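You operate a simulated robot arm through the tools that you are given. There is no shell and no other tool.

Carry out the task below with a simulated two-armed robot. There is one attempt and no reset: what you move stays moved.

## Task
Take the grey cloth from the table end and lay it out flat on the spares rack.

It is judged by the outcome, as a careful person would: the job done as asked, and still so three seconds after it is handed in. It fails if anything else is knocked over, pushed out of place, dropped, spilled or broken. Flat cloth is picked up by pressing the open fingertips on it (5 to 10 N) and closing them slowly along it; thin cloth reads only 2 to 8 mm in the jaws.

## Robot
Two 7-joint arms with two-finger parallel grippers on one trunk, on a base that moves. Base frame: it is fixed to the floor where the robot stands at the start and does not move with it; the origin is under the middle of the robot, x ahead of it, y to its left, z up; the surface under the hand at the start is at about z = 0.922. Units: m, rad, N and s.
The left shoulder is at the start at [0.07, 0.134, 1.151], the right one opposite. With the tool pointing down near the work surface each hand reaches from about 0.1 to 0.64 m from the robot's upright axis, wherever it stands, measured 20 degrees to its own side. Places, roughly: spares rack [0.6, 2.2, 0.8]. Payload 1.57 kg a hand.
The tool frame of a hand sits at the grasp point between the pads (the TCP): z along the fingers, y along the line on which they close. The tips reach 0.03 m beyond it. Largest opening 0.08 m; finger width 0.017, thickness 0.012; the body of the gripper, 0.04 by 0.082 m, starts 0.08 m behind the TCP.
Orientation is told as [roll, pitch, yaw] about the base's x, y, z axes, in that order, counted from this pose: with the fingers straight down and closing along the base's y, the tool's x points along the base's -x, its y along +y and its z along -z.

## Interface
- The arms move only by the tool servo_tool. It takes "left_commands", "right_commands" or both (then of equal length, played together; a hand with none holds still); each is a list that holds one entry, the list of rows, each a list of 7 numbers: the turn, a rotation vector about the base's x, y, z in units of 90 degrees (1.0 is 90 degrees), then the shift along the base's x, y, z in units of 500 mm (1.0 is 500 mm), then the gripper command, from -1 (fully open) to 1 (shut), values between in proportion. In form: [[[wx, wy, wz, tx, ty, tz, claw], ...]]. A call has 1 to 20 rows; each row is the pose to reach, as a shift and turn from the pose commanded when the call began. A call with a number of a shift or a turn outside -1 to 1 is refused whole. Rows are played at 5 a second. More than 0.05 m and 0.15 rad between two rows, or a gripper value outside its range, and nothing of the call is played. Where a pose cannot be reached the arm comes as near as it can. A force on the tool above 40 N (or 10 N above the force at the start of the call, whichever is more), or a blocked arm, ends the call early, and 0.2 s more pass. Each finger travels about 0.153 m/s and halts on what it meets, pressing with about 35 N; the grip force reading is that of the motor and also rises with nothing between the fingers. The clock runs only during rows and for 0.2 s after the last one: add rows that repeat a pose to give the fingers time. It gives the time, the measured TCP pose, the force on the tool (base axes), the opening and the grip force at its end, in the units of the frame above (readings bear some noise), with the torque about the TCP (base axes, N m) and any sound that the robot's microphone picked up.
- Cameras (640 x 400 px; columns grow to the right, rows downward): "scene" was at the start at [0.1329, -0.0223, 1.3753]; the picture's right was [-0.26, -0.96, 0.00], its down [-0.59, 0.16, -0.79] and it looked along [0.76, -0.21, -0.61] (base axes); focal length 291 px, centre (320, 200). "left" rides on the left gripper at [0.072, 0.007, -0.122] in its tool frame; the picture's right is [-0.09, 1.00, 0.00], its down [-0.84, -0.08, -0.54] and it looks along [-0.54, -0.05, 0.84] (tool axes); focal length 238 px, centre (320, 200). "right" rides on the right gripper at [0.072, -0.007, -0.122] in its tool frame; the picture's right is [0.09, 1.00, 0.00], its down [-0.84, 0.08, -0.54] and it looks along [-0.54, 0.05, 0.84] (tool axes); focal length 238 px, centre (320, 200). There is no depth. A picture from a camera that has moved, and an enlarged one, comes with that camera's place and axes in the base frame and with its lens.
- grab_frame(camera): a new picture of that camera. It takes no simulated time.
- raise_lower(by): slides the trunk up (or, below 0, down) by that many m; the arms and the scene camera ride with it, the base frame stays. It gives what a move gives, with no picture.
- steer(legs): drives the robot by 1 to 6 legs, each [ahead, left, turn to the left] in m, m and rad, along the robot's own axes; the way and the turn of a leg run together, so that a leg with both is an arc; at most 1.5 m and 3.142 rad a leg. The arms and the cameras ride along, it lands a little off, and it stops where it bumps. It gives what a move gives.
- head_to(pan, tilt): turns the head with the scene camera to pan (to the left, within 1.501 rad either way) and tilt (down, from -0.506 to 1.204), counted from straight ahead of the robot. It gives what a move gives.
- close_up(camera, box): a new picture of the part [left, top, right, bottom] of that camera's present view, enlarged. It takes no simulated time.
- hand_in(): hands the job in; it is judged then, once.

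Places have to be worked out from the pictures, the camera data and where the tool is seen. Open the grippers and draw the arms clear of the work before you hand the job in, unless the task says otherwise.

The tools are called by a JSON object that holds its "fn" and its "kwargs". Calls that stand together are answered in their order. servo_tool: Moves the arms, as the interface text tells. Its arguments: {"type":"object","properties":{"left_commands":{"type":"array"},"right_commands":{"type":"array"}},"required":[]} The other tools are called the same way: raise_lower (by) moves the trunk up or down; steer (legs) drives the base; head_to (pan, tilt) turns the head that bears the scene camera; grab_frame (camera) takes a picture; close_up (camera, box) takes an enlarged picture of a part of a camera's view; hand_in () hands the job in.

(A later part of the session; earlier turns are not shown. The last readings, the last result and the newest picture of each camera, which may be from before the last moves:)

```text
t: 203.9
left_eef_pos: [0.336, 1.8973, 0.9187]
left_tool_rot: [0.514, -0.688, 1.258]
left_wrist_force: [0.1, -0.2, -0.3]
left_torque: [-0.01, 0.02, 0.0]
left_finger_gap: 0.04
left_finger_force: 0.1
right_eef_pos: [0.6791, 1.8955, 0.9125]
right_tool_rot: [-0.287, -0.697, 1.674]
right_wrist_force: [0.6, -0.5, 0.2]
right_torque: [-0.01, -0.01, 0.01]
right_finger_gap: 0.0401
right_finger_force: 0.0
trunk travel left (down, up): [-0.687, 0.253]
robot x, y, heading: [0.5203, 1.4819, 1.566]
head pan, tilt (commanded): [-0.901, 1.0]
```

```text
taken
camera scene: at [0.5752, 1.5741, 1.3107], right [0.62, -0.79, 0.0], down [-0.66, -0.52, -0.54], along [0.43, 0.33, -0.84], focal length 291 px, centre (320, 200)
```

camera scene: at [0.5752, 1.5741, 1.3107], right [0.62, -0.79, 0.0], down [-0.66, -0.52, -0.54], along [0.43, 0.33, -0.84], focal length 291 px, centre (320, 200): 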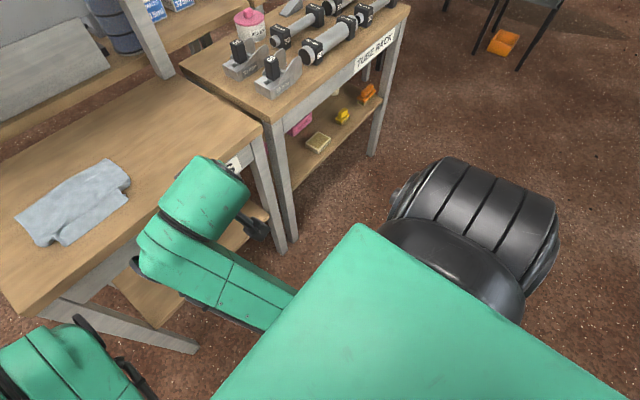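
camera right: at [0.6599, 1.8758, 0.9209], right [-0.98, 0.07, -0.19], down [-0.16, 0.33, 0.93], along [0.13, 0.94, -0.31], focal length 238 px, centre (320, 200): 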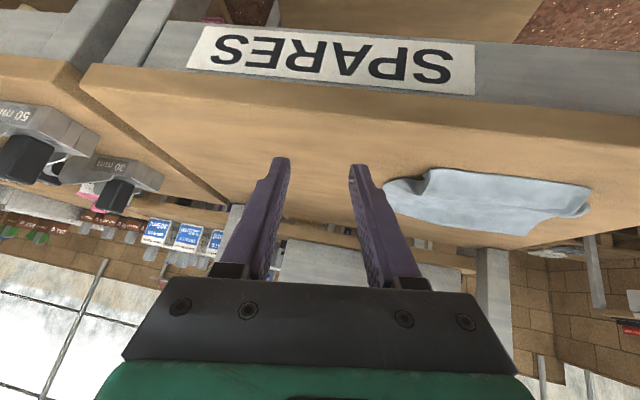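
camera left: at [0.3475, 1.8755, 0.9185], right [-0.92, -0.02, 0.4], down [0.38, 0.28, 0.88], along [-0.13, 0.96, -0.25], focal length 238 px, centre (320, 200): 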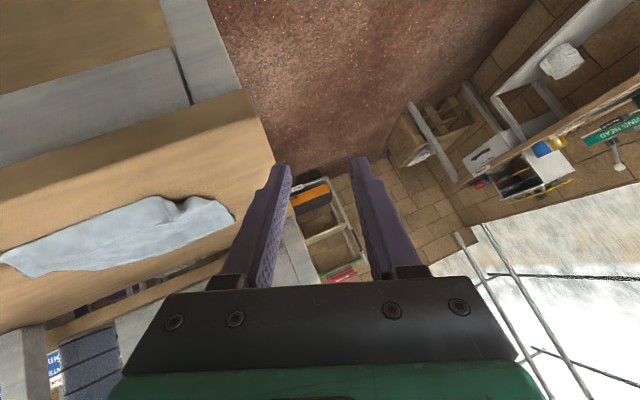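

Both elbows have folded in under the chest, which is why the arms block. I back off another 0.12 m and stretch both hands straight forward, low and in front of the rack, to bring the elbows out again.

{"fn": "steer", "kwargs": {"legs": [[-0.14, 0, 0]]}}

{"fn": "servo_tool", "kwargs": {"left_commands": [[[0, 0, 0, 0, 0.05, 0, 0], [0, 0, 0, 0, 0.1, 0, 0], [0, 0, 0, 0, 0.15, 0, 0], [0, 0, 0, 0, 0.2, 0, 0], [0, 0, 0, 0, 0.25, 0, 0], [0, 0, 0, 0, 0.3, 0, 0], [0, 0, 0, 0, 0.3, 0, 0]]], "right_commands": [[[0, 0, 0, 0, 0.05, 0, 0], [0, 0, 0, 0, 0.1, 0, 0], [0, 0, 0, 0, 0.15, 0, 0], [0, 0, 0, 0, 0.2, 0, 0], [0, 0, 0, 0, 0.25, 0, 0], [0, 0, 0, 0, 0.3, 0, 0], [0, 0, 0, 0, 0.3, 0, 0]]]}}

{"fn": "head_to", "kwargs": {"pan": 0.0, "tilt": 0.9}}

{"fn": "grab_frame", "kwargs": {"camera": "scene"}}

```text
t: 205.2
left_eef_pos: [0.3335, 1.7592, 0.9176]
left_tool_rot: [0.514, -0.688, 1.259]
left_wrist_force: [0.2, -0.5, -0.5]
left_torque: [0.02, 0.0, 0.0]
left_finger_gap: 0.0399
left_finger_force: 0.0
right_eef_pos: [0.6781, 1.7584, 0.9107]
right_tool_rot: [-0.287, -0.697, 1.674]
right_wrist_force: [0.1, -0.4, -0.6]
right_torque: [0.0, 0.01, -0.05]
right_finger_gap: 0.0399
right_finger_force: 0.0
trunk travel left (down, up): [-0.687, 0.253]
robot x, y, heading: [0.5187, 1.3397, 1.561]
head pan, tilt (commanded): [-0.901, 1.0]
```

```text
t: 206.8
left_eef_pos: [0.3164, 1.9078, 0.9196]
left_tool_rot: [0.572, -0.675, 1.243]
left_wrist_force: [-0.1, 0.0, 0.3]
left_torque: [0.03, -0.02, 0.02]
left_finger_gap: 0.04
left_finger_force: 0.1
right_eef_pos: [0.6971, 1.9075, 0.9105]
right_tool_rot: [-0.345, -0.692, 1.69]
right_wrist_force: [0.8, 0.1, 0.1]
right_torque: [0.01, 0.0, 0.05]
right_finger_gap: 0.0402
right_finger_force: 0.1
trunk travel left (down, up): [-0.687, 0.253]
robot x, y, heading: [0.5247, 1.3436, 1.564]
head pan, tilt (commanded): [-0.901, 1.0]
```

```text
t: 208.0
left_eef_pos: [0.3163, 1.9091, 0.9215]
left_tool_rot: [0.571, -0.68, 1.244]
left_wrist_force: [0.2, 0.4, -0.2]
left_torque: [-0.01, 0.0, -0.02]
left_finger_gap: 0.0401
left_finger_force: 0.0
right_eef_pos: [0.696, 1.9095, 0.9136]
right_tool_rot: [-0.345, -0.698, 1.688]
right_wrist_force: [0.2, 0.0, 0.7]
right_torque: [-0.02, -0.03, 0.02]
right_finger_gap: 0.0399
right_finger_force: 0.0
trunk travel left (down, up): [-0.687, 0.253]
robot x, y, heading: [0.521, 1.3415, 1.567]
head pan, tilt (commanded): [0.0, 0.901]
```

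```text
taken
camera scene: at [0.52, 1.4684, 1.3179], right [1.0, -0.01, 0.0], down [-0.01, -0.78, -0.62], along [0.0, 0.62, -0.78], focal length 291 px, centre (320, 200)
```

scene: 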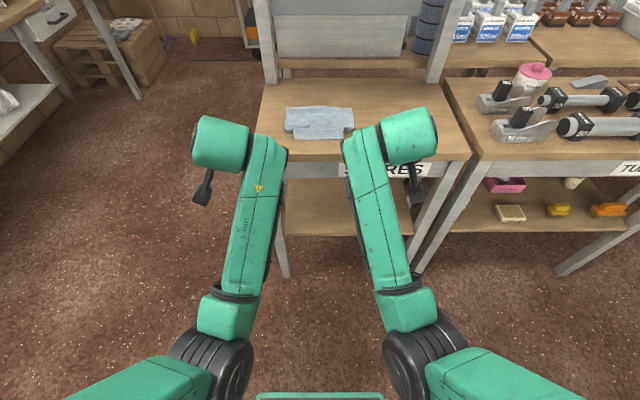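

The elbows came forward but on the inside. I now straighten the hands to point straight down at almost full stretch, still in front of the rack; there the elbows can swing to the outside.

{"fn": "servo_tool", "kwargs": {"left_commands": [[[-0.067, -0.039, 0.01, 0.007, 0.016, 0.014, 0], [-0.135, -0.079, 0.02, 0.013, 0.032, 0.028, 0], [-0.202, -0.118, 0.03, 0.02, 0.048, 0.042, 0], [-0.27, -0.157, 0.04, 0.027, 0.064, 0.055, 0], [-0.337, -0.196, 0.05, 0.034, 0.08, 0.069, 0], [-0.405, -0.236, 0.06, 0.04, 0.096, 0.083, 0], [-0.472, -0.275, 0.0694, 0.047, 0.112, 0.097, 0], [-0.472, -0.275, 0.0694, 0.047, 0.112, 0.097, 0]]], "right_commands": [[[-0.064, 0.026, 0, -0.005, 0.016, 0.016, 0], [-0.129, 0.053, 0.001, -0.009, 0.032, 0.032, 0], [-0.193, 0.079, 0.001, -0.014, 0.048, 0.048, 0], [-0.258, 0.106, 0.002, -0.018, 0.063, 0.065, 0], [-0.322, 0.132, 0.002, -0.023, 0.079, 0.081, 0], [-0.387, 0.159, 0.003, -0.027, 0.095, 0.097, 0], [-0.451, 0.1853, 0.0034, -0.032, 0.111, 0.113, 0], [-0.451, 0.1853, 0.0034, -0.032, 0.111, 0.113, 0]]]}}

{"fn": "grab_frame", "kwargs": {"camera": "scene"}}

```text
t: 209.8
left_eef_pos: [0.3565, 1.9622, 0.9689]
left_tool_rot: [-0.03, -0.054, 1.585]
left_wrist_force: [-0.2, 0.4, 0.1]
left_torque: [-0.02, 0.02, 0.0]
left_finger_gap: 0.04
left_finger_force: 0.1
left hand out of reach, approached as far as the arm can: row 7, 8
right_eef_pos: [0.682, 1.9469, 0.9698]
right_tool_rot: [0.051, 0.006, 1.558]
right_wrist_force: [0.3, -0.4, -0.3]
right_torque: [-0.02, -0.01, 0.0]
right_finger_gap: 0.0402
right_finger_force: 0.0
right hand out of reach, approached as far as the arm can: row 7, 8
trunk travel left (down, up): [-0.687, 0.253]
robot x, y, heading: [0.523, 1.3444, 1.562]
head pan, tilt (commanded): [0.0, 0.901]
```

```text
taken
camera scene: at [0.5218, 1.4685, 1.3179], right [1.0, -0.01, 0.0], down [-0.01, -0.78, -0.62], along [0.0, 0.62, -0.78], focal length 291 px, centre (320, 200)
```

scene: 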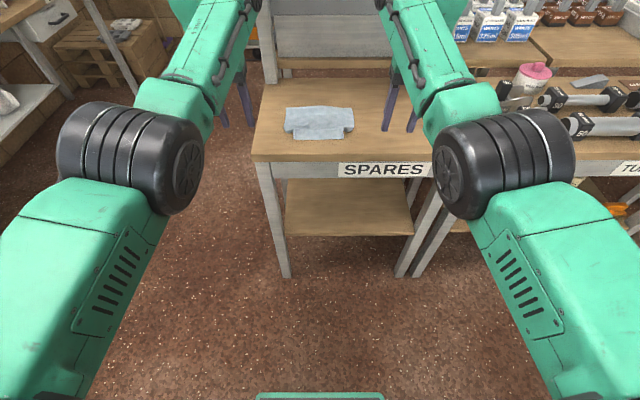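

Both arms are now straight with the elbows below. As with the right arm earlier, moving the hands inward at this stretch should roll the elbows to the outside, so I do that for both.

{"fn": "servo_tool", "kwargs": {"left_commands": [[[0, 0, 0, 0.03, 0, 0, 0], [0, 0, 0, 0.06, 0, 0, 0], [0, 0, 0, 0.09, 0, 0, 0], [0, 0, 0, 0.12, 0, 0, 0], [0, 0, 0, 0.15, 0, 0, 0], [0, 0, 0, 0.15, 0, 0, 0]]], "right_commands": [[[0, 0, 0, -0.03, 0, 0, 0], [0, 0, 0, -0.06, 0, 0, 0], [0, 0, 0, -0.09, 0, 0, 0], [0, 0, 0, -0.12, 0, 0, 0], [0, 0, 0, -0.15, 0, 0, 0], [0, 0, 0, -0.15, 0, 0, 0]]]}}

{"fn": "grab_frame", "kwargs": {"camera": "scene"}}

```text
t: 211.2
left_eef_pos: [0.4303, 1.9579, 0.9696]
left_tool_rot: [-0.031, -0.057, 1.584]
left_wrist_force: [-0.6, -0.3, 0.2]
left_torque: [0.0, 0.02, 0.03]
left_finger_gap: 0.0399
left_finger_force: 0.0
left hand out of reach, approached as far as the arm can: row 5, 6
right_eef_pos: [0.6054, 1.9447, 0.9693]
right_tool_rot: [0.051, 0.003, 1.554]
right_wrist_force: [-0.3, 0.2, 0.3]
right_torque: [-0.01, -0.03, 0.01]
right_finger_gap: 0.0401
right_finger_force: 0.1
trunk travel left (down, up): [-0.687, 0.253]
robot x, y, heading: [0.5209, 1.3405, 1.561]
head pan, tilt (commanded): [0.0, 0.901]
```

```text
taken
camera scene: at [0.5195, 1.4689, 1.3178], right [1.0, -0.01, 0.0], down [-0.01, -0.78, -0.62], along [0.0, 0.62, -0.78], focal length 291 px, centre (320, 200)
```

scene: 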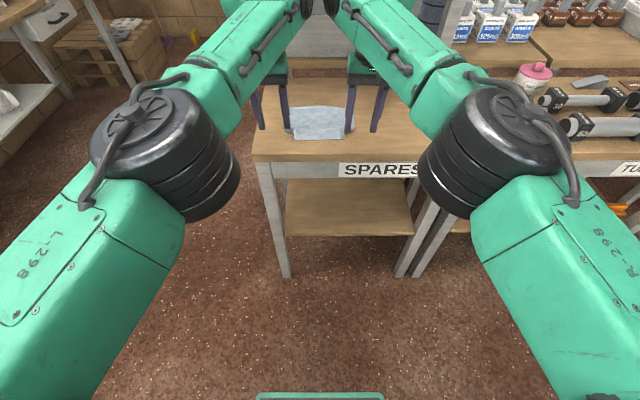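

Both elbows are outside again ("L‑298" and "R‑298" facing up). I retract the hands to mid‑reach, raise them, lean them back 30°, and correct the small orientation errors.

{"fn": "servo_tool", "kwargs": {"left_commands": [[[0.042, 0.003, -0.001, 0.005, -0.04, 0.031, 0], [0.085, 0.006, -0.002, 0.009, -0.08, 0.063, 0], [0.127, 0.009, -0.003, 0.014, -0.12, 0.094, 0], [0.17, 0.011, -0.005, 0.018, -0.16, 0.126, 0], [0.212, 0.014, -0.006, 0.023, -0.2, 0.157, 0], [0.255, 0.017, -0.007, 0.027, -0.24, 0.189, 0], [0.297, 0.02, -0.008, 0.032, -0.28, 0.22, 0], [0.297, 0.02, -0.008, 0.032, -0.28, 0.22, 0]]], "right_commands": [[[0.048, -0.005, 0.002, 0, -0.038, 0.031, 0], [0.096, -0.009, 0.003, 0, -0.076, 0.063, 0], [0.144, -0.014, 0.005, 0, -0.114, 0.094, 0], [0.191, -0.019, 0.006, 0, -0.152, 0.126, 0], [0.239, -0.023, 0.008, 0, -0.19, 0.157, 0], [0.287, -0.028, 0.009, 0, -0.228, 0.189, 0], [0.335, -0.0325, 0.011, 0, -0.254, 0.22, 0], [0.335, -0.0325, 0.011, 0, -0.254, 0.22, 0]]]}}

{"fn": "grab_frame", "kwargs": {"camera": "scene"}}

```text
t: 213.0
left_eef_pos: [0.4763, 1.9827, 1.1564]
left_tool_rot: [0.002, -0.518, 1.559]
left_wrist_force: [0.4, -0.1, -0.3]
left_torque: [0.02, 0.02, 0.01]
left_finger_gap: 0.0402
left_finger_force: 0.1
left hand out of reach, approached as far as the arm can: row 1, 2, 3, 4, 5, 6, 7, 8
right_eef_pos: [0.6062, 1.8213, 1.0794]
right_tool_rot: [-0.004, -0.522, 1.588]
right_wrist_force: [0.2, 0.2, 0.1]
right_torque: [-0.02, 0.01, 0.01]
right_finger_gap: 0.0399
right_finger_force: 0.1
right hand out of reach, approached as far as the arm can: row 1, 2
trunk travel left (down, up): [-0.687, 0.253]
robot x, y, heading: [0.5145, 1.3431, 1.562]
head pan, tilt (commanded): [0.0, 0.901]
```

```text
taken
camera scene: at [0.5211, 1.4693, 1.3178], right [1.0, -0.01, 0.0], down [-0.01, -0.78, -0.62], along [0.0, 0.62, -0.78], focal length 291 px, centre (320, 200)
```

scene: 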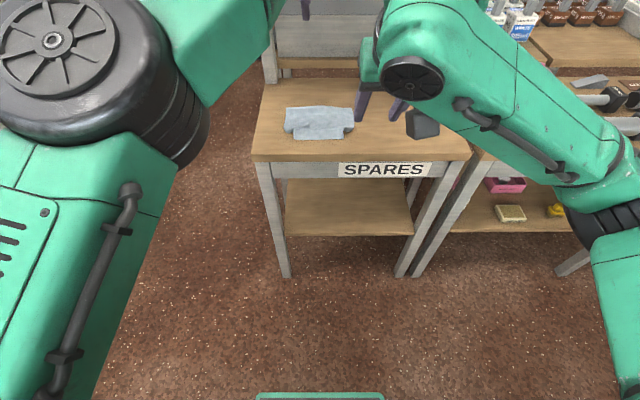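

The right arm is fine, but the left slipped back to elbow‑in. I send the left hand back to the stretched, low, straight‑down place on its own side and repeat the roll‑over for it alone.

{"fn": "servo_tool", "kwargs": {"left_commands": [[[-0.042, 0, 0, -0.029, -0.007, -0.047, 0], [-0.083, 0, 0, -0.058, -0.014, -0.093, 0], [-0.125, 0, 0, -0.087, -0.021, -0.14, 0], [-0.166, 0, 0, -0.117, -0.028, -0.187, 0], [-0.208, 0, 0, -0.146, -0.034, -0.233, 0], [-0.25, 0, 0, -0.175, -0.041, -0.28, 0], [-0.291, 0, 0, -0.204, -0.048, -0.327, 0], [-0.333, 0, 0, -0.233, -0.055, -0.373, 0], [-0.333, 0, 0, -0.233, -0.055, -0.373, 0]]]}}

{"fn": "grab_frame", "kwargs": {"camera": "scene"}}

```text
t: 215.0
left_eef_pos: [0.3691, 1.9701, 1.0091]
left_tool_rot: [-0.009, -0.099, 1.55]
left_wrist_force: [-0.3, -0.8, -1.3]
left_torque: [0.0, 0.02, -0.01]
left_finger_gap: 0.0403
left_finger_force: 0.1
left hand out of reach, approached as far as the arm can: row 3, 7, 8
right_eef_pos: [0.6067, 1.8202, 1.0796]
right_tool_rot: [-0.003, -0.521, 1.588]
right_wrist_force: [0.3, 0.1, 0.4]
right_torque: [0.0, 0.0, 0.03]
right_finger_gap: 0.0401
right_finger_force: 0.0
trunk travel left (down, up): [-0.687, 0.253]
robot x, y, heading: [0.5194, 1.3426, 1.564]
head pan, tilt (commanded): [0.0, 0.901]
```

```text
taken
camera scene: at [0.5211, 1.4688, 1.3178], right [1.0, -0.01, 0.0], down [-0.01, -0.78, -0.62], along [0.0, 0.62, -0.78], focal length 291 px, centre (320, 200)
```

scene: 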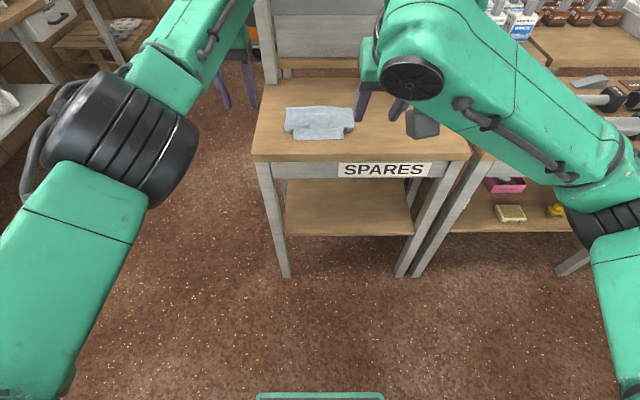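

The left elbow is halfway around now. I move the left hand inward at this stretch and a little back.

{"fn": "servo_tool", "kwargs": {"left_commands": [[[0, 0, 0, 0.03, -0.01, -0.01, 0], [0, 0, 0, 0.06, -0.02, -0.02, 0], [0, 0, 0, 0.09, -0.03, -0.03, 0], [0, 0, 0, 0.11, -0.05, -0.04, 0], [0, 0, 0, 0.12, -0.08, -0.04, 0], [0, 0, 0, 0.12, -0.1, -0.04, 0], [0, 0, 0, 0.12, -0.1, -0.04, 0]]]}}

{"fn": "grab_frame", "kwargs": {"camera": "scene"}}

```text
t: 216.6
left_eef_pos: [0.4157, 1.9054, 0.9573]
left_tool_rot: [-0.003, 0.006, 1.562]
left_wrist_force: [0.2, -0.5, 0.2]
left_torque: [0.02, -0.01, 0.0]
left_finger_gap: 0.0402
left_finger_force: 0.0
right_eef_pos: [0.6047, 1.8186, 1.0796]
right_tool_rot: [-0.004, -0.519, 1.588]
right_wrist_force: [0.8, -1.3, 0.0]
right_torque: [-0.04, 0.02, 0.03]
right_finger_gap: 0.04
right_finger_force: 0.1
trunk travel left (down, up): [-0.687, 0.253]
robot x, y, heading: [0.5179, 1.3423, 1.562]
head pan, tilt (commanded): [0.0, 0.901]
```

```text
taken
camera scene: at [0.5202, 1.4686, 1.3179], right [1.0, -0.01, 0.0], down [-0.01, -0.78, -0.62], along [0.0, 0.62, -0.78], focal length 291 px, centre (320, 200)
```

scene: 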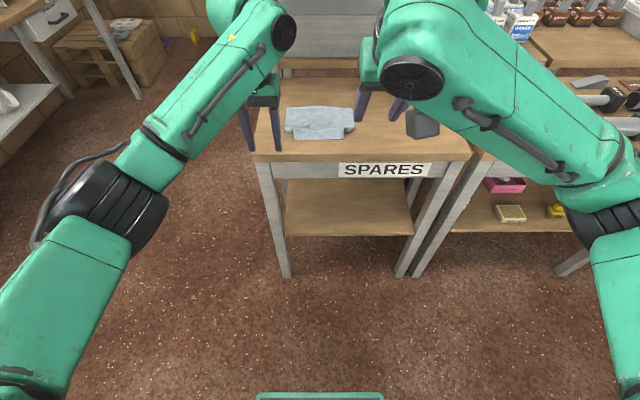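

The left hand reached its pose exactly with the elbow outside. I retract, raise and tilt it in gentle steps to match the right hand.

{"fn": "servo_tool", "kwargs": {"left_commands": [[[0, 0, 0, 0.01, -0.03, 0.01, 0], [0, 0, 0, 0.02, -0.06, 0.03, 0], [0, 0, 0, 0.03, -0.09, 0.06, 0], [0, 0, 0, 0.04, -0.12, 0.1, 0], [0, 0, 0, 0.05, -0.15, 0.14, 0], [0.06, 0, 0, 0.06, -0.17, 0.18, 0], [0.12, 0, 0, 0.06, -0.17, 0.22, 0], [0.18, 0, 0, 0.06, -0.17, 0.245, 0], [0.24, 0, 0, 0.06, -0.17, 0.245, 0], [0.3, 0, 0, 0.06, -0.17, 0.245, 0], [0.333, 0, 0, 0.06, -0.17, 0.245, 0], [0.333, 0, 0, 0.06, -0.17, 0.245, 0]]]}}

{"fn": "grab_frame", "kwargs": {"camera": "scene"}}

```text
t: 219.2
left_eef_pos: [0.4454, 1.8195, 1.0782]
left_tool_rot: [0.002, -0.521, 1.56]
left_wrist_force: [0.5, 0.6, -0.3]
left_torque: [0.0, 0.04, 0.02]
left_finger_gap: 0.0401
left_finger_force: 0.1
right_eef_pos: [0.6037, 1.8193, 1.0782]
right_tool_rot: [-0.003, -0.52, 1.591]
right_wrist_force: [-0.7, -0.1, 0.8]
right_torque: [0.0, 0.0, 0.02]
right_finger_gap: 0.0401
right_finger_force: 0.1
trunk travel left (down, up): [-0.687, 0.253]
robot x, y, heading: [0.5191, 1.3404, 1.563]
head pan, tilt (commanded): [0.0, 0.901]
```

```text
taken
camera scene: at [0.5199, 1.4685, 1.3179], right [1.0, -0.01, 0.0], down [-0.01, -0.78, -0.62], along [0.0, 0.62, -0.78], focal length 291 px, centre (320, 200)
```

scene: 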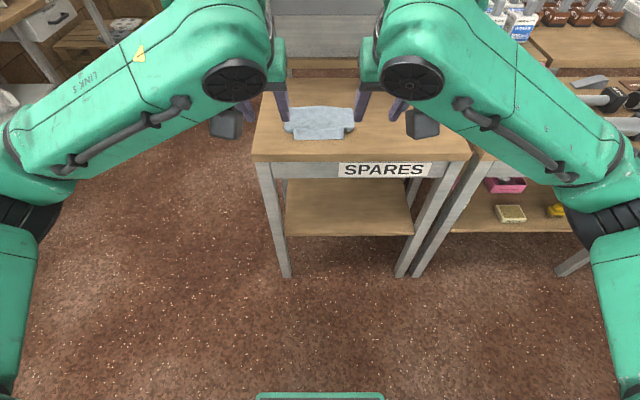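

Both hands are matched again at (0.445 / 0.604, 1.82, 1.078). I zoom on the cloth from here to fix its corner positions, then drive ahead 0.24 m.

{"fn": "close_up", "kwargs": {"camera": "scene", "box": [270, 90, 370, 150]}}

{"fn": "steer", "kwargs": {"legs": [[0.24, 0, 0]]}}

{"fn": "head_to", "kwargs": {"pan": 0.0, "tilt": 0.85}}

{"fn": "grab_frame", "kwargs": {"camera": "scene"}}

{"fn": "grab_frame", "kwargs": {"camera": "left"}}

{"fn": "grab_frame", "kwargs": {"camera": "right"}}

```text
6.40 times, centred on (320, 120) of scene
camera zoom: at [0.5199, 1.4685, 1.3179], right [1.0, -0.01, 0.0], down [-0.01, -0.78, -0.62], along [0.0, 0.62, -0.78], focal length 1860 px, centre (320, 712)
```

zoom: 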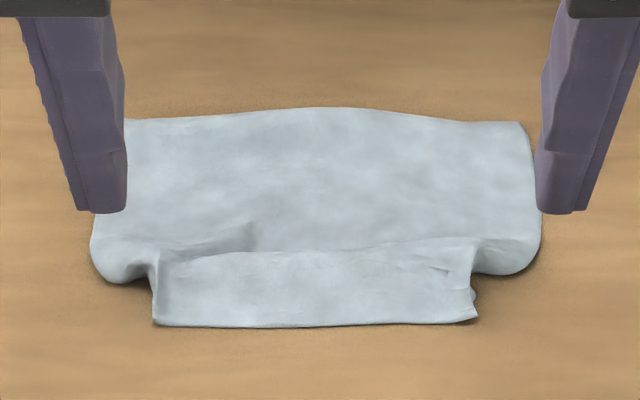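

```text
t: 221.0
left_eef_pos: [0.4465, 2.0589, 1.0788]
left_tool_rot: [0.001, -0.521, 1.563]
left_wrist_force: [-0.3, -0.8, 0.3]
left_torque: [0.05, 0.0, -0.04]
left_finger_gap: 0.0399
left_finger_force: 0.1
right_eef_pos: [0.6062, 2.0588, 1.0794]
right_tool_rot: [-0.004, -0.519, 1.59]
right_wrist_force: [0.4, 0.2, 0.4]
right_torque: [-0.01, 0.03, -0.02]
right_finger_gap: 0.0398
right_finger_force: 0.1
trunk travel left (down, up): [-0.687, 0.253]
robot x, y, heading: [0.522, 1.5847, 1.563]
head pan, tilt (commanded): [0.0, 0.901]
```

```text
t: 221.6
left_eef_pos: [0.4477, 2.0594, 1.0783]
left_tool_rot: [0.001, -0.519, 1.561]
left_wrist_force: [0.1, -0.5, -0.5]
left_torque: [0.01, 0.0, 0.01]
left_finger_gap: 0.0401
left_finger_force: 0.2
right_eef_pos: [0.6056, 2.0595, 1.0783]
right_tool_rot: [-0.004, -0.519, 1.59]
right_wrist_force: [0.2, -0.1, -0.5]
right_torque: [-0.02, -0.01, -0.02]
right_finger_gap: 0.04
right_finger_force: 0.1
trunk travel left (down, up): [-0.687, 0.253]
robot x, y, heading: [0.5226, 1.5834, 1.562]
head pan, tilt (commanded): [0.0, 0.85]
```

```text
taken
camera scene: at [0.5213, 1.7104, 1.3217], right [1.0, -0.01, 0.0], down [0.0, -0.75, -0.66], along [0.0, 0.66, -0.75], focal length 291 px, centre (320, 200)
```

scene: 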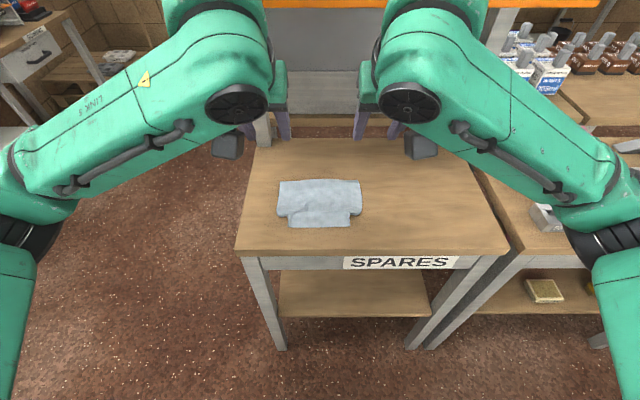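

```text
taken
camera left: at [0.4389, 1.937, 1.1492], right [-0.99, 0.09, 0.05], down [0.08, 0.46, 0.89], along [0.06, 0.89, -0.46], focal length 238 px, centre (320, 200)
```

left: 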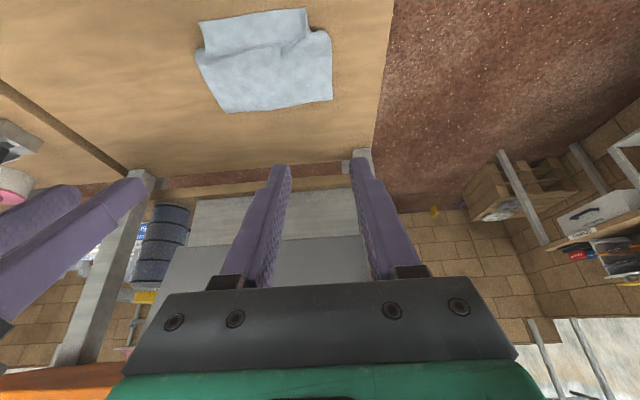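

```text
taken
camera right: at [0.6157, 1.9362, 1.1483], right [-0.99, -0.1, -0.05], down [-0.09, 0.46, 0.89], along [-0.06, 0.88, -0.46], focal length 238 px, centre (320, 200)
```

right: 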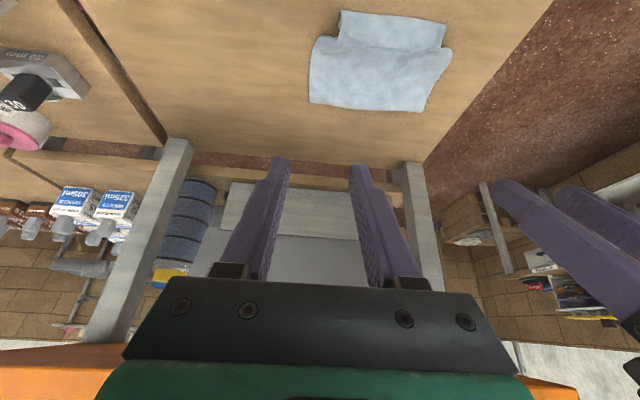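

Far corners measured: left (0.425, 2.223), right (0.620, 2.226). I move the base 4.5 cm closer, then lower both hands at their current depth before going forward under the shelf.

{"fn": "steer", "kwargs": {"legs": [[0.045, 0, 0]]}}

{"fn": "servo_tool", "kwargs": {"left_commands": [[[-0.022, 0, 0, 0.001, 0, -0.07, 0.45], [-0.044, 0, 0, 0.002, 0, -0.14, 0.45], [-0.066, 0, 0, 0.004, 0, -0.21, 0.45], [-0.088, 0, 0, 0.005, 0, -0.28, 0.45], [-0.111, 0, 0, 0.006, 0, -0.356, 0.45], [-0.111, 0, 0, 0.006, 0, -0.356, 0.45]]], "right_commands": [[[-0.022, 0, 0, -0.005, 0, -0.07, 0.45], [-0.044, 0, 0, -0.01, 0, -0.14, 0.45], [-0.066, 0, -0.006, -0.014, 0, -0.21, 0.45], [-0.088, 0, -0.012, -0.019, 0, -0.28, 0.45], [-0.111, 0, -0.018, -0.023, 0, -0.356, 0.45], [-0.111, 0, -0.018, -0.023, 0, -0.356, 0.45]]]}}

{"fn": "grab_frame", "kwargs": {"camera": "scene"}}

```text
t: 222.5
left_eef_pos: [0.4486, 2.1004, 1.0812]
left_tool_rot: [0.001, -0.523, 1.562]
left_wrist_force: [-0.2, 0.8, -0.2]
left_torque: [0.0, 0.03, -0.02]
left_finger_gap: 0.04
left_finger_force: 0.1
right_eef_pos: [0.6059, 2.099, 1.081]
right_tool_rot: [-0.004, -0.524, 1.592]
right_wrist_force: [1.1, -0.2, -0.4]
right_torque: [0.02, -0.01, -0.02]
right_finger_gap: 0.0398
right_finger_force: 0.0
trunk travel left (down, up): [-0.687, 0.253]
robot x, y, heading: [0.5208, 1.6271, 1.568]
head pan, tilt (commanded): [0.0, 0.85]
```

```text
t: 223.9
left_eef_pos: [0.4523, 2.104, 0.9004]
left_tool_rot: [-0.001, -0.346, 1.562]
left_wrist_force: [-1.1, 0.4, -0.3]
left_torque: [0.02, -0.02, -0.02]
left_finger_gap: 0.0221
left_finger_force: 0.1
right_eef_pos: [0.5933, 2.1019, 0.9021]
right_tool_rot: [-0.003, -0.347, 1.561]
right_wrist_force: [-0.1, -0.1, 0.4]
right_torque: [0.0, -0.01, 0.01]
right_finger_gap: 0.0217
right_finger_force: 0.1
trunk travel left (down, up): [-0.687, 0.253]
robot x, y, heading: [0.523, 1.6218, 1.563]
head pan, tilt (commanded): [0.0, 0.85]
```

```text
taken
camera scene: at [0.5215, 1.7535, 1.3219], right [1.0, -0.01, 0.0], down [0.0, -0.75, -0.66], along [0.0, 0.66, -0.75], focal length 291 px, centre (320, 200)
```

scene: 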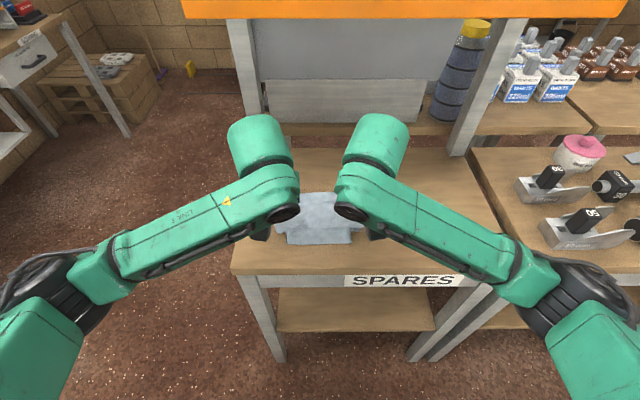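

Positions are good: left (0.452, 2.104), right (0.593, 2.102), both at z 0.90. I go forward 10 cm under the shelf (wrist tops stay about 5 cm below it), then down to just above the far edge.

{"fn": "servo_tool", "kwargs": {"left_commands": [[[0, 0, 0, 0, 0.04, 0, 0.45], [0, 0, 0, 0, 0.08, -0.01, 0.45], [0, 0, 0, 0, 0.12, -0.02, 0.45], [0, 0, 0, 0, 0.16, -0.04, 0.45], [0, 0, 0, 0, 0.195, -0.06, 0.45], [0, 0, 0, 0, 0.195, -0.08, 0.45], [0, 0, 0, 0, 0.195, -0.08, 0.45]]], "right_commands": [[[0, 0, 0, 0, 0.04, 0, 0.45], [0, 0, 0, 0, 0.08, -0.01, 0.45], [0, 0, 0, 0, 0.12, -0.02, 0.45], [0, 0, 0, 0, 0.16, -0.04, 0.45], [0, 0, 0, 0, 0.2, -0.06, 0.45], [0, 0, 0, 0, 0.2, -0.08, 0.45], [0, 0, 0, 0, 0.2, -0.08, 0.45]]]}}

{"fn": "grab_frame", "kwargs": {"camera": "left"}}

{"fn": "grab_frame", "kwargs": {"camera": "right"}}

{"fn": "close_up", "kwargs": {"camera": "scene", "box": [220, 100, 430, 260]}}

```text
t: 225.5
left_eef_pos: [0.4493, 2.2003, 0.8617]
left_tool_rot: [0.001, -0.344, 1.562]
left_wrist_force: [-1.0, -0.6, 0.2]
left_torque: [0.0, 0.0, 0.01]
left_finger_gap: 0.0218
left_finger_force: 0.0
right_eef_pos: [0.5943, 2.2023, 0.8607]
right_tool_rot: [-0.002, -0.347, 1.562]
right_wrist_force: [1.0, 0.0, -0.5]
right_torque: [-0.03, 0.0, 0.01]
right_finger_gap: 0.0221
right_finger_force: 0.0
trunk travel left (down, up): [-0.687, 0.253]
robot x, y, heading: [0.5192, 1.6266, 1.57]
head pan, tilt (commanded): [0.0, 0.85]
```

```text
taken
camera left: at [0.4418, 2.0922, 0.9515], right [-0.99, 0.1, 0.03], down [0.08, 0.6, 0.79], along [0.06, 0.79, -0.61], focal length 238 px, centre (320, 200)
```

left: 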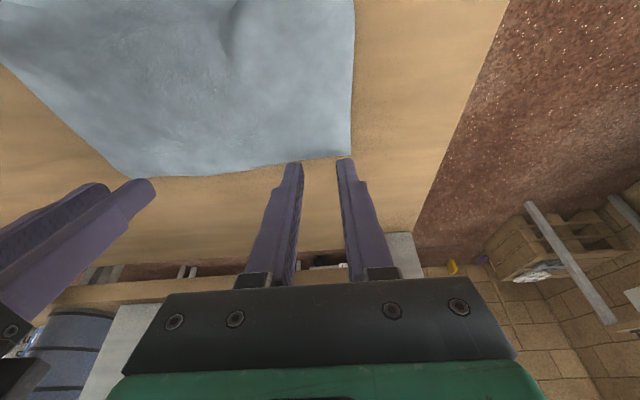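

```text
taken
camera right: at [0.6012, 2.0928, 0.9507], right [-1.0, -0.08, -0.03], down [-0.07, 0.6, 0.79], along [-0.04, 0.79, -0.61], focal length 238 px, centre (320, 200)
```

right: 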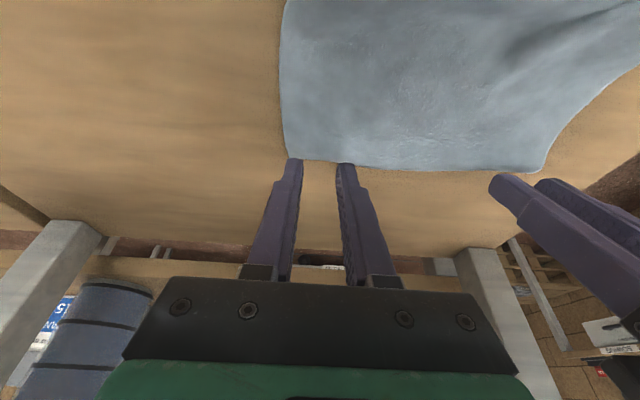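

```text
2.50 times, centred on (325, 180) of scene
camera zoom: at [0.5215, 1.7542, 1.3218], right [1.0, -0.01, 0.0], down [0.0, -0.75, -0.66], along [0.0, 0.66, -0.75], focal length 726 px, centre (308, 250)
```

zoom: 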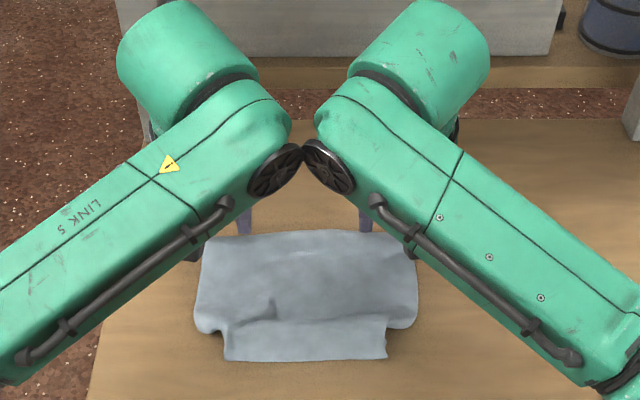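

The fingertips are about 1.4 cm inside the far edge, with the outer fingers just inside the side edges. I lower toward contact in small steps.

{"fn": "servo_tool", "kwargs": {"left_commands": [[[0, 0, 0, 0, 0, -0.02, 0.45], [0, 0, 0, 0, 0, -0.034, 0.45], [0, 0, 0, 0, 0, -0.04, 0.45], [0, 0, 0, 0, 0, -0.04, 0.45]]], "right_commands": [[[0, 0, 0, 0, 0, -0.02, 0.45], [0, 0, 0, 0, 0, -0.034, 0.45], [0, 0, 0, 0, 0, -0.04, 0.45], [0, 0, 0, 0, 0, -0.04, 0.45]]]}}

```text
t: 226.5
left_eef_pos: [0.4513, 2.2004, 0.8402]
left_tool_rot: [0.0, -0.344, 1.561]
left_wrist_force: [-1.2, 0.0, -0.3]
left_torque: [0.02, -0.01, 0.0]
left_finger_gap: 0.0222
left_finger_force: 0.0
right_eef_pos: [0.5952, 2.2023, 0.841]
right_tool_rot: [-0.001, -0.345, 1.561]
right_wrist_force: [0.5, -0.3, -1.0]
right_torque: [-0.03, 0.01, 0.0]
right_finger_gap: 0.0218
right_finger_force: 0.1
trunk travel left (down, up): [-0.687, 0.253]
robot x, y, heading: [0.5232, 1.6262, 1.565]
head pan, tilt (commanded): [0.0, 0.85]
```

No contact yet at TCP z≈0.840. I continue down in 1 mm steps.

{"fn": "servo_tool", "kwargs": {"left_commands": [[[0, 0, 0, 0, 0, -0.002, 0.45], [0, 0, 0, 0, 0, -0.004, 0.45], [0, 0, 0, 0, 0, -0.004, 0.45]]], "right_commands": [[[0, 0, 0, 0, 0, -0.002, 0.45], [0, 0, 0, 0, 0, -0.004, 0.45], [0, 0, 0, 0, 0, -0.004, 0.45]]]}}

```text
t: 227.3
left_eef_pos: [0.4503, 2.2013, 0.8388]
left_tool_rot: [0.002, -0.346, 1.562]
left_wrist_force: [-0.5, -0.3, 0.6]
left_torque: [-0.02, 0.0, -0.04]
left_finger_gap: 0.0221
left_finger_force: 0.0
right_eef_pos: [0.5953, 2.2042, 0.8389]
right_tool_rot: [-0.002, -0.347, 1.562]
right_wrist_force: [0.0, -0.7, -0.1]
right_torque: [-0.05, -0.01, 0.01]
right_finger_gap: 0.0222
right_finger_force: 0.1
trunk travel left (down, up): [-0.687, 0.253]
robot x, y, heading: [0.5209, 1.6259, 1.563]
head pan, tilt (commanded): [0.0, 0.85]
```

From the earlier touch the surface is at about z 0.802, so contact should come near TCP z≈0.833. I lower 4 mm more, then in small steps.

{"fn": "servo_tool", "kwargs": {"left_commands": [[[0, 0, 0, 0, 0, -0.004, 0.45], [0, 0, 0, 0, 0, -0.008, 0.45], [0, 0, 0, 0, 0, -0.01, 0.45], [0, 0, 0, 0, 0, -0.01, 0.45]]], "right_commands": [[[0, 0, 0, 0, 0, -0.004, 0.45], [0, 0, 0, 0, 0, -0.008, 0.45], [0, 0, 0, 0, 0, -0.01, 0.45], [0, 0, 0, 0, 0, -0.01, 0.45]]]}}

```text
t: 228.3
left_eef_pos: [0.4508, 2.1993, 0.8342]
left_tool_rot: [-0.001, -0.345, 1.562]
left_wrist_force: [-0.4, 0.5, 0.5]
left_torque: [-0.04, 0.01, -0.01]
left_finger_gap: 0.0219
left_finger_force: 0.0
right_eef_pos: [0.5937, 2.203, 0.8347]
right_tool_rot: [-0.003, -0.346, 1.562]
right_wrist_force: [-0.2, -0.4, -0.2]
right_torque: [-0.01, 0.01, 0.01]
right_finger_gap: 0.0223
right_finger_force: 0.1
trunk travel left (down, up): [-0.687, 0.253]
robot x, y, heading: [0.5234, 1.6279, 1.565]
head pan, tilt (commanded): [0.0, 0.85]
```

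Still free at 0.834. I step down 2 mm further.

{"fn": "servo_tool", "kwargs": {"left_commands": [[[0, 0, 0, 0, 0, -0.002, 0.45], [0, 0, 0, 0, 0, -0.004, 0.45], [0, 0, 0, 0, 0, -0.004, 0.45]]], "right_commands": [[[0, 0, 0, 0, 0, -0.002, 0.45], [0, 0, 0, 0, 0, -0.004, 0.45], [0, 0, 0, 0, 0, -0.004, 0.45]]]}}

```text
t: 229.1
left_eef_pos: [0.4489, 2.1992, 0.8332]
left_tool_rot: [0.0, -0.346, 1.562]
left_wrist_force: [-0.3, 0.1, 1.1]
left_torque: [0.0, -0.01, -0.03]
left_finger_gap: 0.0219
left_finger_force: 0.1
right_eef_pos: [0.5938, 2.2017, 0.8327]
right_tool_rot: [-0.001, -0.347, 1.561]
right_wrist_force: [1.0, 0.6, 3.3]
right_torque: [0.04, -0.07, 0.02]
right_finger_gap: 0.0223
right_finger_force: 0.1
trunk travel left (down, up): [-0.687, 0.253]
robot x, y, heading: [0.5213, 1.6228, 1.563]
head pan, tilt (commanded): [0.0, 0.85]
```

Contact begins (right 3.3 N, left 1.1 N). A little more: left 0.8 mm, right 0.4 mm.

{"fn": "servo_tool", "kwargs": {"left_commands": [[[0, 0, 0, 0, 0, -0.0016, 0.45], [0, 0, 0, 0, 0, -0.0016, 0.45], [0, 0, 0, 0, 0, -0.0016, 0.45]]], "right_commands": [[[0, 0, 0, 0, 0, -0.0008, 0.45], [0, 0, 0, 0, 0, -0.0008, 0.45], [0, 0, 0, 0, 0, -0.0008, 0.45]]]}}

```text
t: 229.9
left_eef_pos: [0.4491, 2.1985, 0.8329]
left_tool_rot: [-0.002, -0.347, 1.562]
left_wrist_force: [-0.3, 1.4, 5.1]
left_torque: [0.06, 0.03, -0.02]
left_finger_gap: 0.0218
left_finger_force: 0.1
right_eef_pos: [0.5945, 2.2024, 0.8319]
right_tool_rot: [-0.002, -0.348, 1.561]
right_wrist_force: [-0.6, 2.2, 4.0]
right_torque: [0.07, -0.02, 0.01]
right_finger_gap: 0.0222
right_finger_force: 0.1
trunk travel left (down, up): [-0.687, 0.253]
robot x, y, heading: [0.5262, 1.623, 1.567]
head pan, tilt (commanded): [0.0, 0.85]
```

Pressing 5 N and 4 N. I close both jaws slowly with slightly more pressure.

{"fn": "servo_tool", "kwargs": {"left_commands": [[[0, 0, 0, 0, 0, -0.0005, 0.5], [0, 0, 0, 0, 0, -0.0005, 0.55], [0, 0, 0, 0, 0, -0.0005, 0.6], [0, 0, 0, 0, 0, -0.0005, 0.65], [0, 0, 0, 0, 0, -0.0005, 0.7], [0, 0, 0, 0, 0, -0.0005, 0.75], [0, 0, 0, 0, 0, -0.0005, 0.8], [0, 0, 0, 0, 0, -0.0005, 0.85], [0, 0, 0, 0, 0, -0.0005, 0.9], [0, 0, 0, 0, 0, -0.0005, 0.95], [0, 0, 0, 0, 0, -0.0005, 1], [0, 0, 0, 0, 0, -0.0005, 1], [0, 0, 0, 0, 0, -0.0005, 1]]], "right_commands": [[[0, 0, 0, 0, 0, -0.0008, 0.5], [0, 0, 0, 0, 0, -0.0008, 0.55], [0, 0, 0, 0, 0, -0.0008, 0.6], [0, 0, 0, 0, 0, -0.0008, 0.65], [0, 0, 0, 0, 0, -0.0008, 0.7], [0, 0, 0, 0, 0, -0.0008, 0.75], [0, 0, 0, 0, 0, -0.0008, 0.8], [0, 0, 0, 0, 0, -0.0008, 0.85], [0, 0, 0, 0, 0, -0.0008, 0.9], [0, 0, 0, 0, 0, -0.0008, 0.95], [0, 0, 0, 0, 0, -0.0008, 1], [0, 0, 0, 0, 0, -0.0008, 1], [0, 0, 0, 0, 0, -0.0008, 1]]]}}

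{"fn": "grab_frame", "kwargs": {"camera": "left"}}

{"fn": "grab_frame", "kwargs": {"camera": "right"}}

{"fn": "close_up", "kwargs": {"camera": "scene", "box": [240, 150, 400, 260]}}

```text
t: 232.7
left_eef_pos: [0.4491, 2.1983, 0.8325]
left_tool_rot: [0.001, -0.348, 1.563]
left_wrist_force: [-0.4, -0.4, 2.6]
left_torque: [-0.02, 0.04, 0.02]
left_finger_gap: 0.0012
left_finger_force: 23.3
right_eef_pos: [0.5945, 2.2004, 0.8319]
right_tool_rot: [-0.001, -0.349, 1.562]
right_wrist_force: [-0.4, 0.2, 7.7]
right_torque: [0.03, 0.03, -0.01]
right_finger_gap: 0.0002
right_finger_force: 21.4
trunk travel left (down, up): [-0.687, 0.253]
robot x, y, heading: [0.5217, 1.6273, 1.566]
head pan, tilt (commanded): [0.0, 0.85]
```

```text
taken
camera left: at [0.4413, 2.09, 0.9228], right [-0.99, 0.09, 0.03], down [0.08, 0.6, 0.79], along [0.06, 0.79, -0.61], focal length 238 px, centre (320, 200)
```

left: 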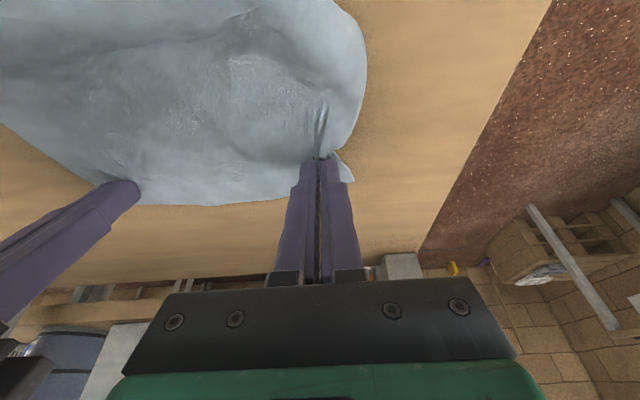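

```text
taken
camera right: at [0.6012, 2.0921, 0.9215], right [-1.0, -0.08, -0.03], down [-0.07, 0.6, 0.8], along [-0.04, 0.79, -0.61], focal length 238 px, centre (320, 200)
```

right: 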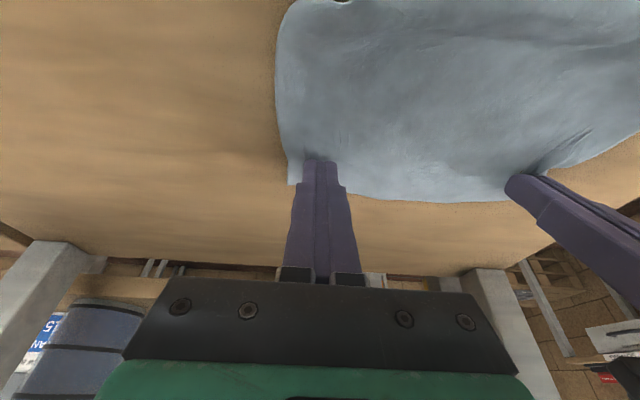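

```text
3.64 times, centred on (320, 205) of scene
camera zoom: at [0.5212, 1.7519, 1.3221], right [1.0, -0.01, 0.0], down [0.0, -0.75, -0.66], along [0.0, 0.66, -0.75], focal length 1057 px, centre (320, 182)
```

zoom: 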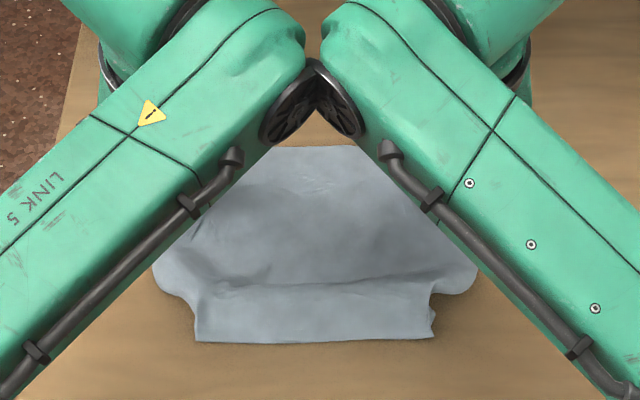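

The pinch didn't take on the right (0.2 mm) and barely on the left. Looking again, the cloth is only 0.137 m deep now instead of 0.17, so there is also a flat tuck along the crease; it can be pulled out by dragging the near strip toward the robot. I reopen slowly under light pressure, then lift off.

{"fn": "servo_tool", "kwargs": {"left_commands": [[[0, 0, 0, 0, 0, -0.0005, 0.95], [0, 0, 0, 0, 0, -0.0005, 0.9], [0, 0, 0, 0, 0, -0.0005, 0.85], [0, 0, 0, 0, 0, -0.0005, 0.8], [0, 0, 0, 0, 0, -0.0005, 0.75], [0, 0, 0, 0, 0, -0.0005, 0.7], [0, 0, 0, 0, 0, -0.0005, 0.65], [0, 0, 0, 0, 0, -0.0005, 0.6], [0, 0, 0, 0, 0, -0.0005, 0.55], [0, 0, 0, 0, 0, -0.0005, 0.5], [0, 0, 0, 0, 0, -0.0005, 0.45], [0, 0, 0, 0, 0, 0.01, 0.45], [0, 0, 0, 0, 0, 0.04, 0.45], [0, 0, 0, 0, 0, 0.06, 0.45], [0, 0, 0, 0, 0, 0.06, 0.45]]], "right_commands": [[[0, 0, 0, 0, 0, 0, 0.95], [0, 0, 0, 0, 0, 0, 0.9], [0, 0, 0, 0, 0, 0, 0.85], [0, 0, 0, 0, 0, 0, 0.8], [0, 0, 0, 0, 0, 0, 0.75], [0, 0, 0, 0, 0, 0, 0.7], [0, 0, 0, 0, 0, 0, 0.65], [0, 0, 0, 0, 0, 0, 0.6], [0, 0, 0, 0, 0, 0, 0.55], [0, 0, 0, 0, 0, 0, 0.5], [0, 0, 0, 0, 0, 0, 0.45], [0, 0, 0, 0, 0, 0.01, 0.45], [0, 0, 0, 0, 0, 0.04, 0.45], [0, 0, 0, 0, 0, 0.06, 0.45], [0, 0, 0, 0, 0, 0.06, 0.45]]]}}

{"fn": "grab_frame", "kwargs": {"camera": "left"}}

{"fn": "grab_frame", "kwargs": {"camera": "right"}}

```text
t: 235.9
left_eef_pos: [0.45, 2.1998, 0.862]
left_tool_rot: [-0.001, -0.345, 1.562]
left_wrist_force: [-0.7, 0.0, 0.4]
left_torque: [0.02, -0.03, 0.0]
left_finger_gap: 0.022
left_finger_force: 0.0
right_eef_pos: [0.5948, 2.2022, 0.8618]
right_tool_rot: [-0.002, -0.347, 1.562]
right_wrist_force: [-0.3, 0.0, -0.1]
right_torque: [-0.04, 0.0, 0.01]
right_finger_gap: 0.0218
right_finger_force: 0.0
trunk travel left (down, up): [-0.687, 0.253]
robot x, y, heading: [0.5199, 1.6232, 1.567]
head pan, tilt (commanded): [0.0, 0.85]
```

```text
taken
camera left: at [0.4419, 2.0913, 0.9522], right [-0.99, 0.1, 0.03], down [0.08, 0.6, 0.79], along [0.06, 0.79, -0.61], focal length 238 px, centre (320, 200)
```

left: 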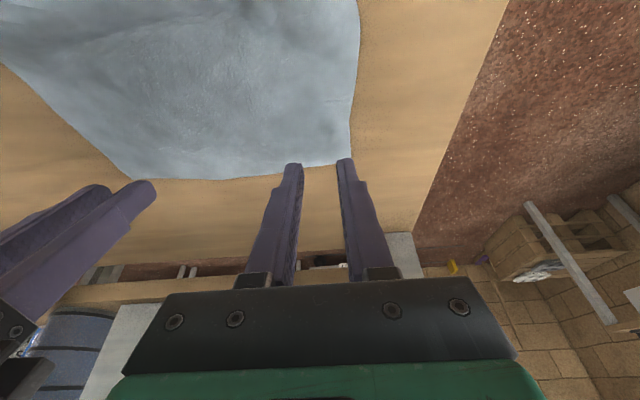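

```text
taken
camera right: at [0.6019, 2.094, 0.9511], right [-1.0, -0.08, -0.03], down [-0.07, 0.6, 0.79], along [-0.04, 0.79, -0.61], focal length 238 px, centre (320, 200)
```

right: 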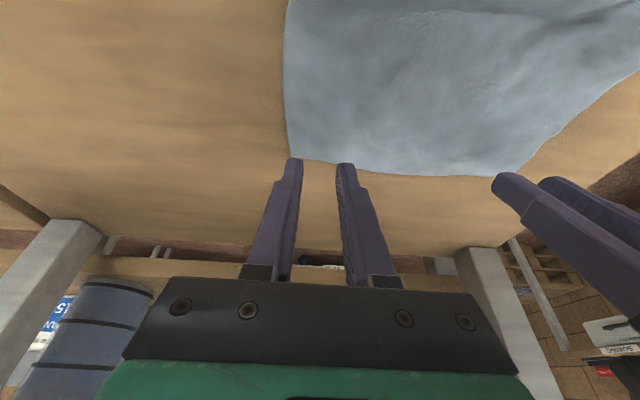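

Opening under pressure left the far corners flat again, so that works. Now I move both hands back over the near strip (tip y≈2.105) with jaws 3 cm open, the inner fingers over the strip's two ends.

{"fn": "servo_tool", "kwargs": {"left_commands": [[[0, 0, 0, 0, -0.04, 0.01, 0.25], [0, 0, 0, 0.002, -0.08, 0.01, 0.25], [0, 0, 0, 0.004, -0.12, 0.01, 0.25], [0, 0, 0, 0.006, -0.16, 0.0, 0.25], [0, 0, 0, 0.01, -0.21, -0.02, 0.25], [0, 0, 0, 0.01, -0.21, -0.036, 0.25], [0, 0, 0, 0.01, -0.21, -0.036, 0.25]]], "right_commands": [[[0, 0, 0, 0, -0.04, 0.01, 0.25], [0, 0, 0, -0.006, -0.08, 0.01, 0.25], [0, 0, 0, -0.012, -0.12, 0.01, 0.25], [0, 0, 0, -0.017, -0.16, 0.0, 0.25], [0, 0, 0, -0.022, -0.214, -0.02, 0.25], [0, 0, 0, -0.022, -0.214, -0.036, 0.25], [0, 0, 0, -0.022, -0.214, -0.036, 0.25]]]}}

{"fn": "grab_frame", "kwargs": {"camera": "left"}}

{"fn": "grab_frame", "kwargs": {"camera": "right"}}

{"fn": "close_up", "kwargs": {"camera": "scene", "box": [240, 150, 400, 280]}}

```text
t: 237.5
left_eef_pos: [0.4507, 2.0967, 0.8449]
left_tool_rot: [0.002, -0.348, 1.573]
left_wrist_force: [-0.2, 0.3, 0.0]
left_torque: [0.01, 0.0, -0.02]
left_finger_gap: 0.0298
left_finger_force: 0.0
right_eef_pos: [0.5929, 2.0991, 0.8439]
right_tool_rot: [-0.003, -0.348, 1.536]
right_wrist_force: [0.0, 0.2, -0.1]
right_torque: [0.02, 0.01, 0.03]
right_finger_gap: 0.03
right_finger_force: 0.0
trunk travel left (down, up): [-0.687, 0.253]
robot x, y, heading: [0.5199, 1.6231, 1.567]
head pan, tilt (commanded): [0.0, 0.85]
```

```text
taken
camera left: at [0.4439, 1.9882, 0.9348], right [-1.0, 0.09, 0.03], down [0.08, 0.6, 0.8], along [0.05, 0.79, -0.61], focal length 238 px, centre (320, 200)
```

left: 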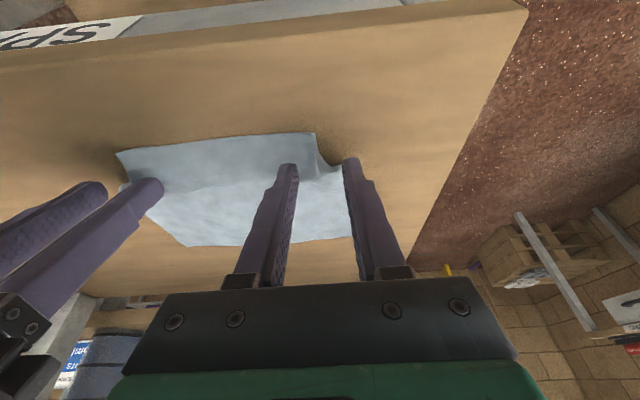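

```text
taken
camera right: at [0.5972, 1.9898, 0.9332], right [-1.0, -0.05, -0.03], down [-0.06, 0.6, 0.8], along [-0.02, 0.8, -0.61], focal length 238 px, centre (320, 200)
```

right: 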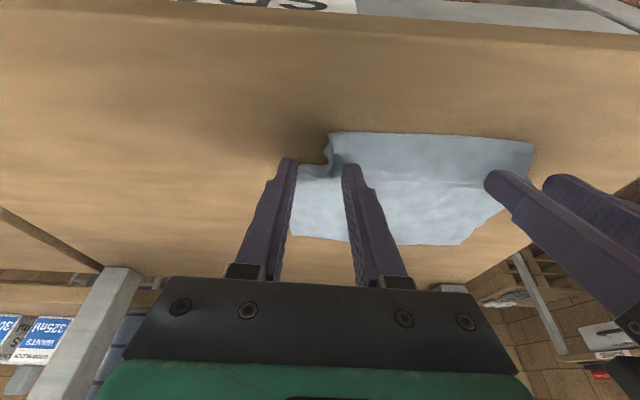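

```text
3.08 times, centred on (320, 215) of scene
camera zoom: at [0.5215, 1.7537, 1.3218], right [1.0, -0.01, 0.0], down [0.0, -0.75, -0.66], along [0.0, 0.66, -0.75], focal length 894 px, centre (320, 154)
```

zoom: 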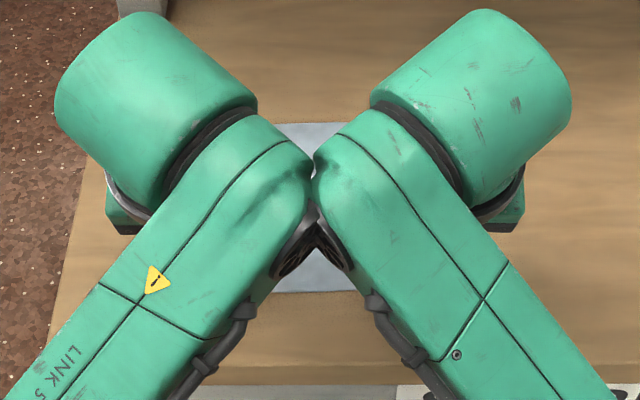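

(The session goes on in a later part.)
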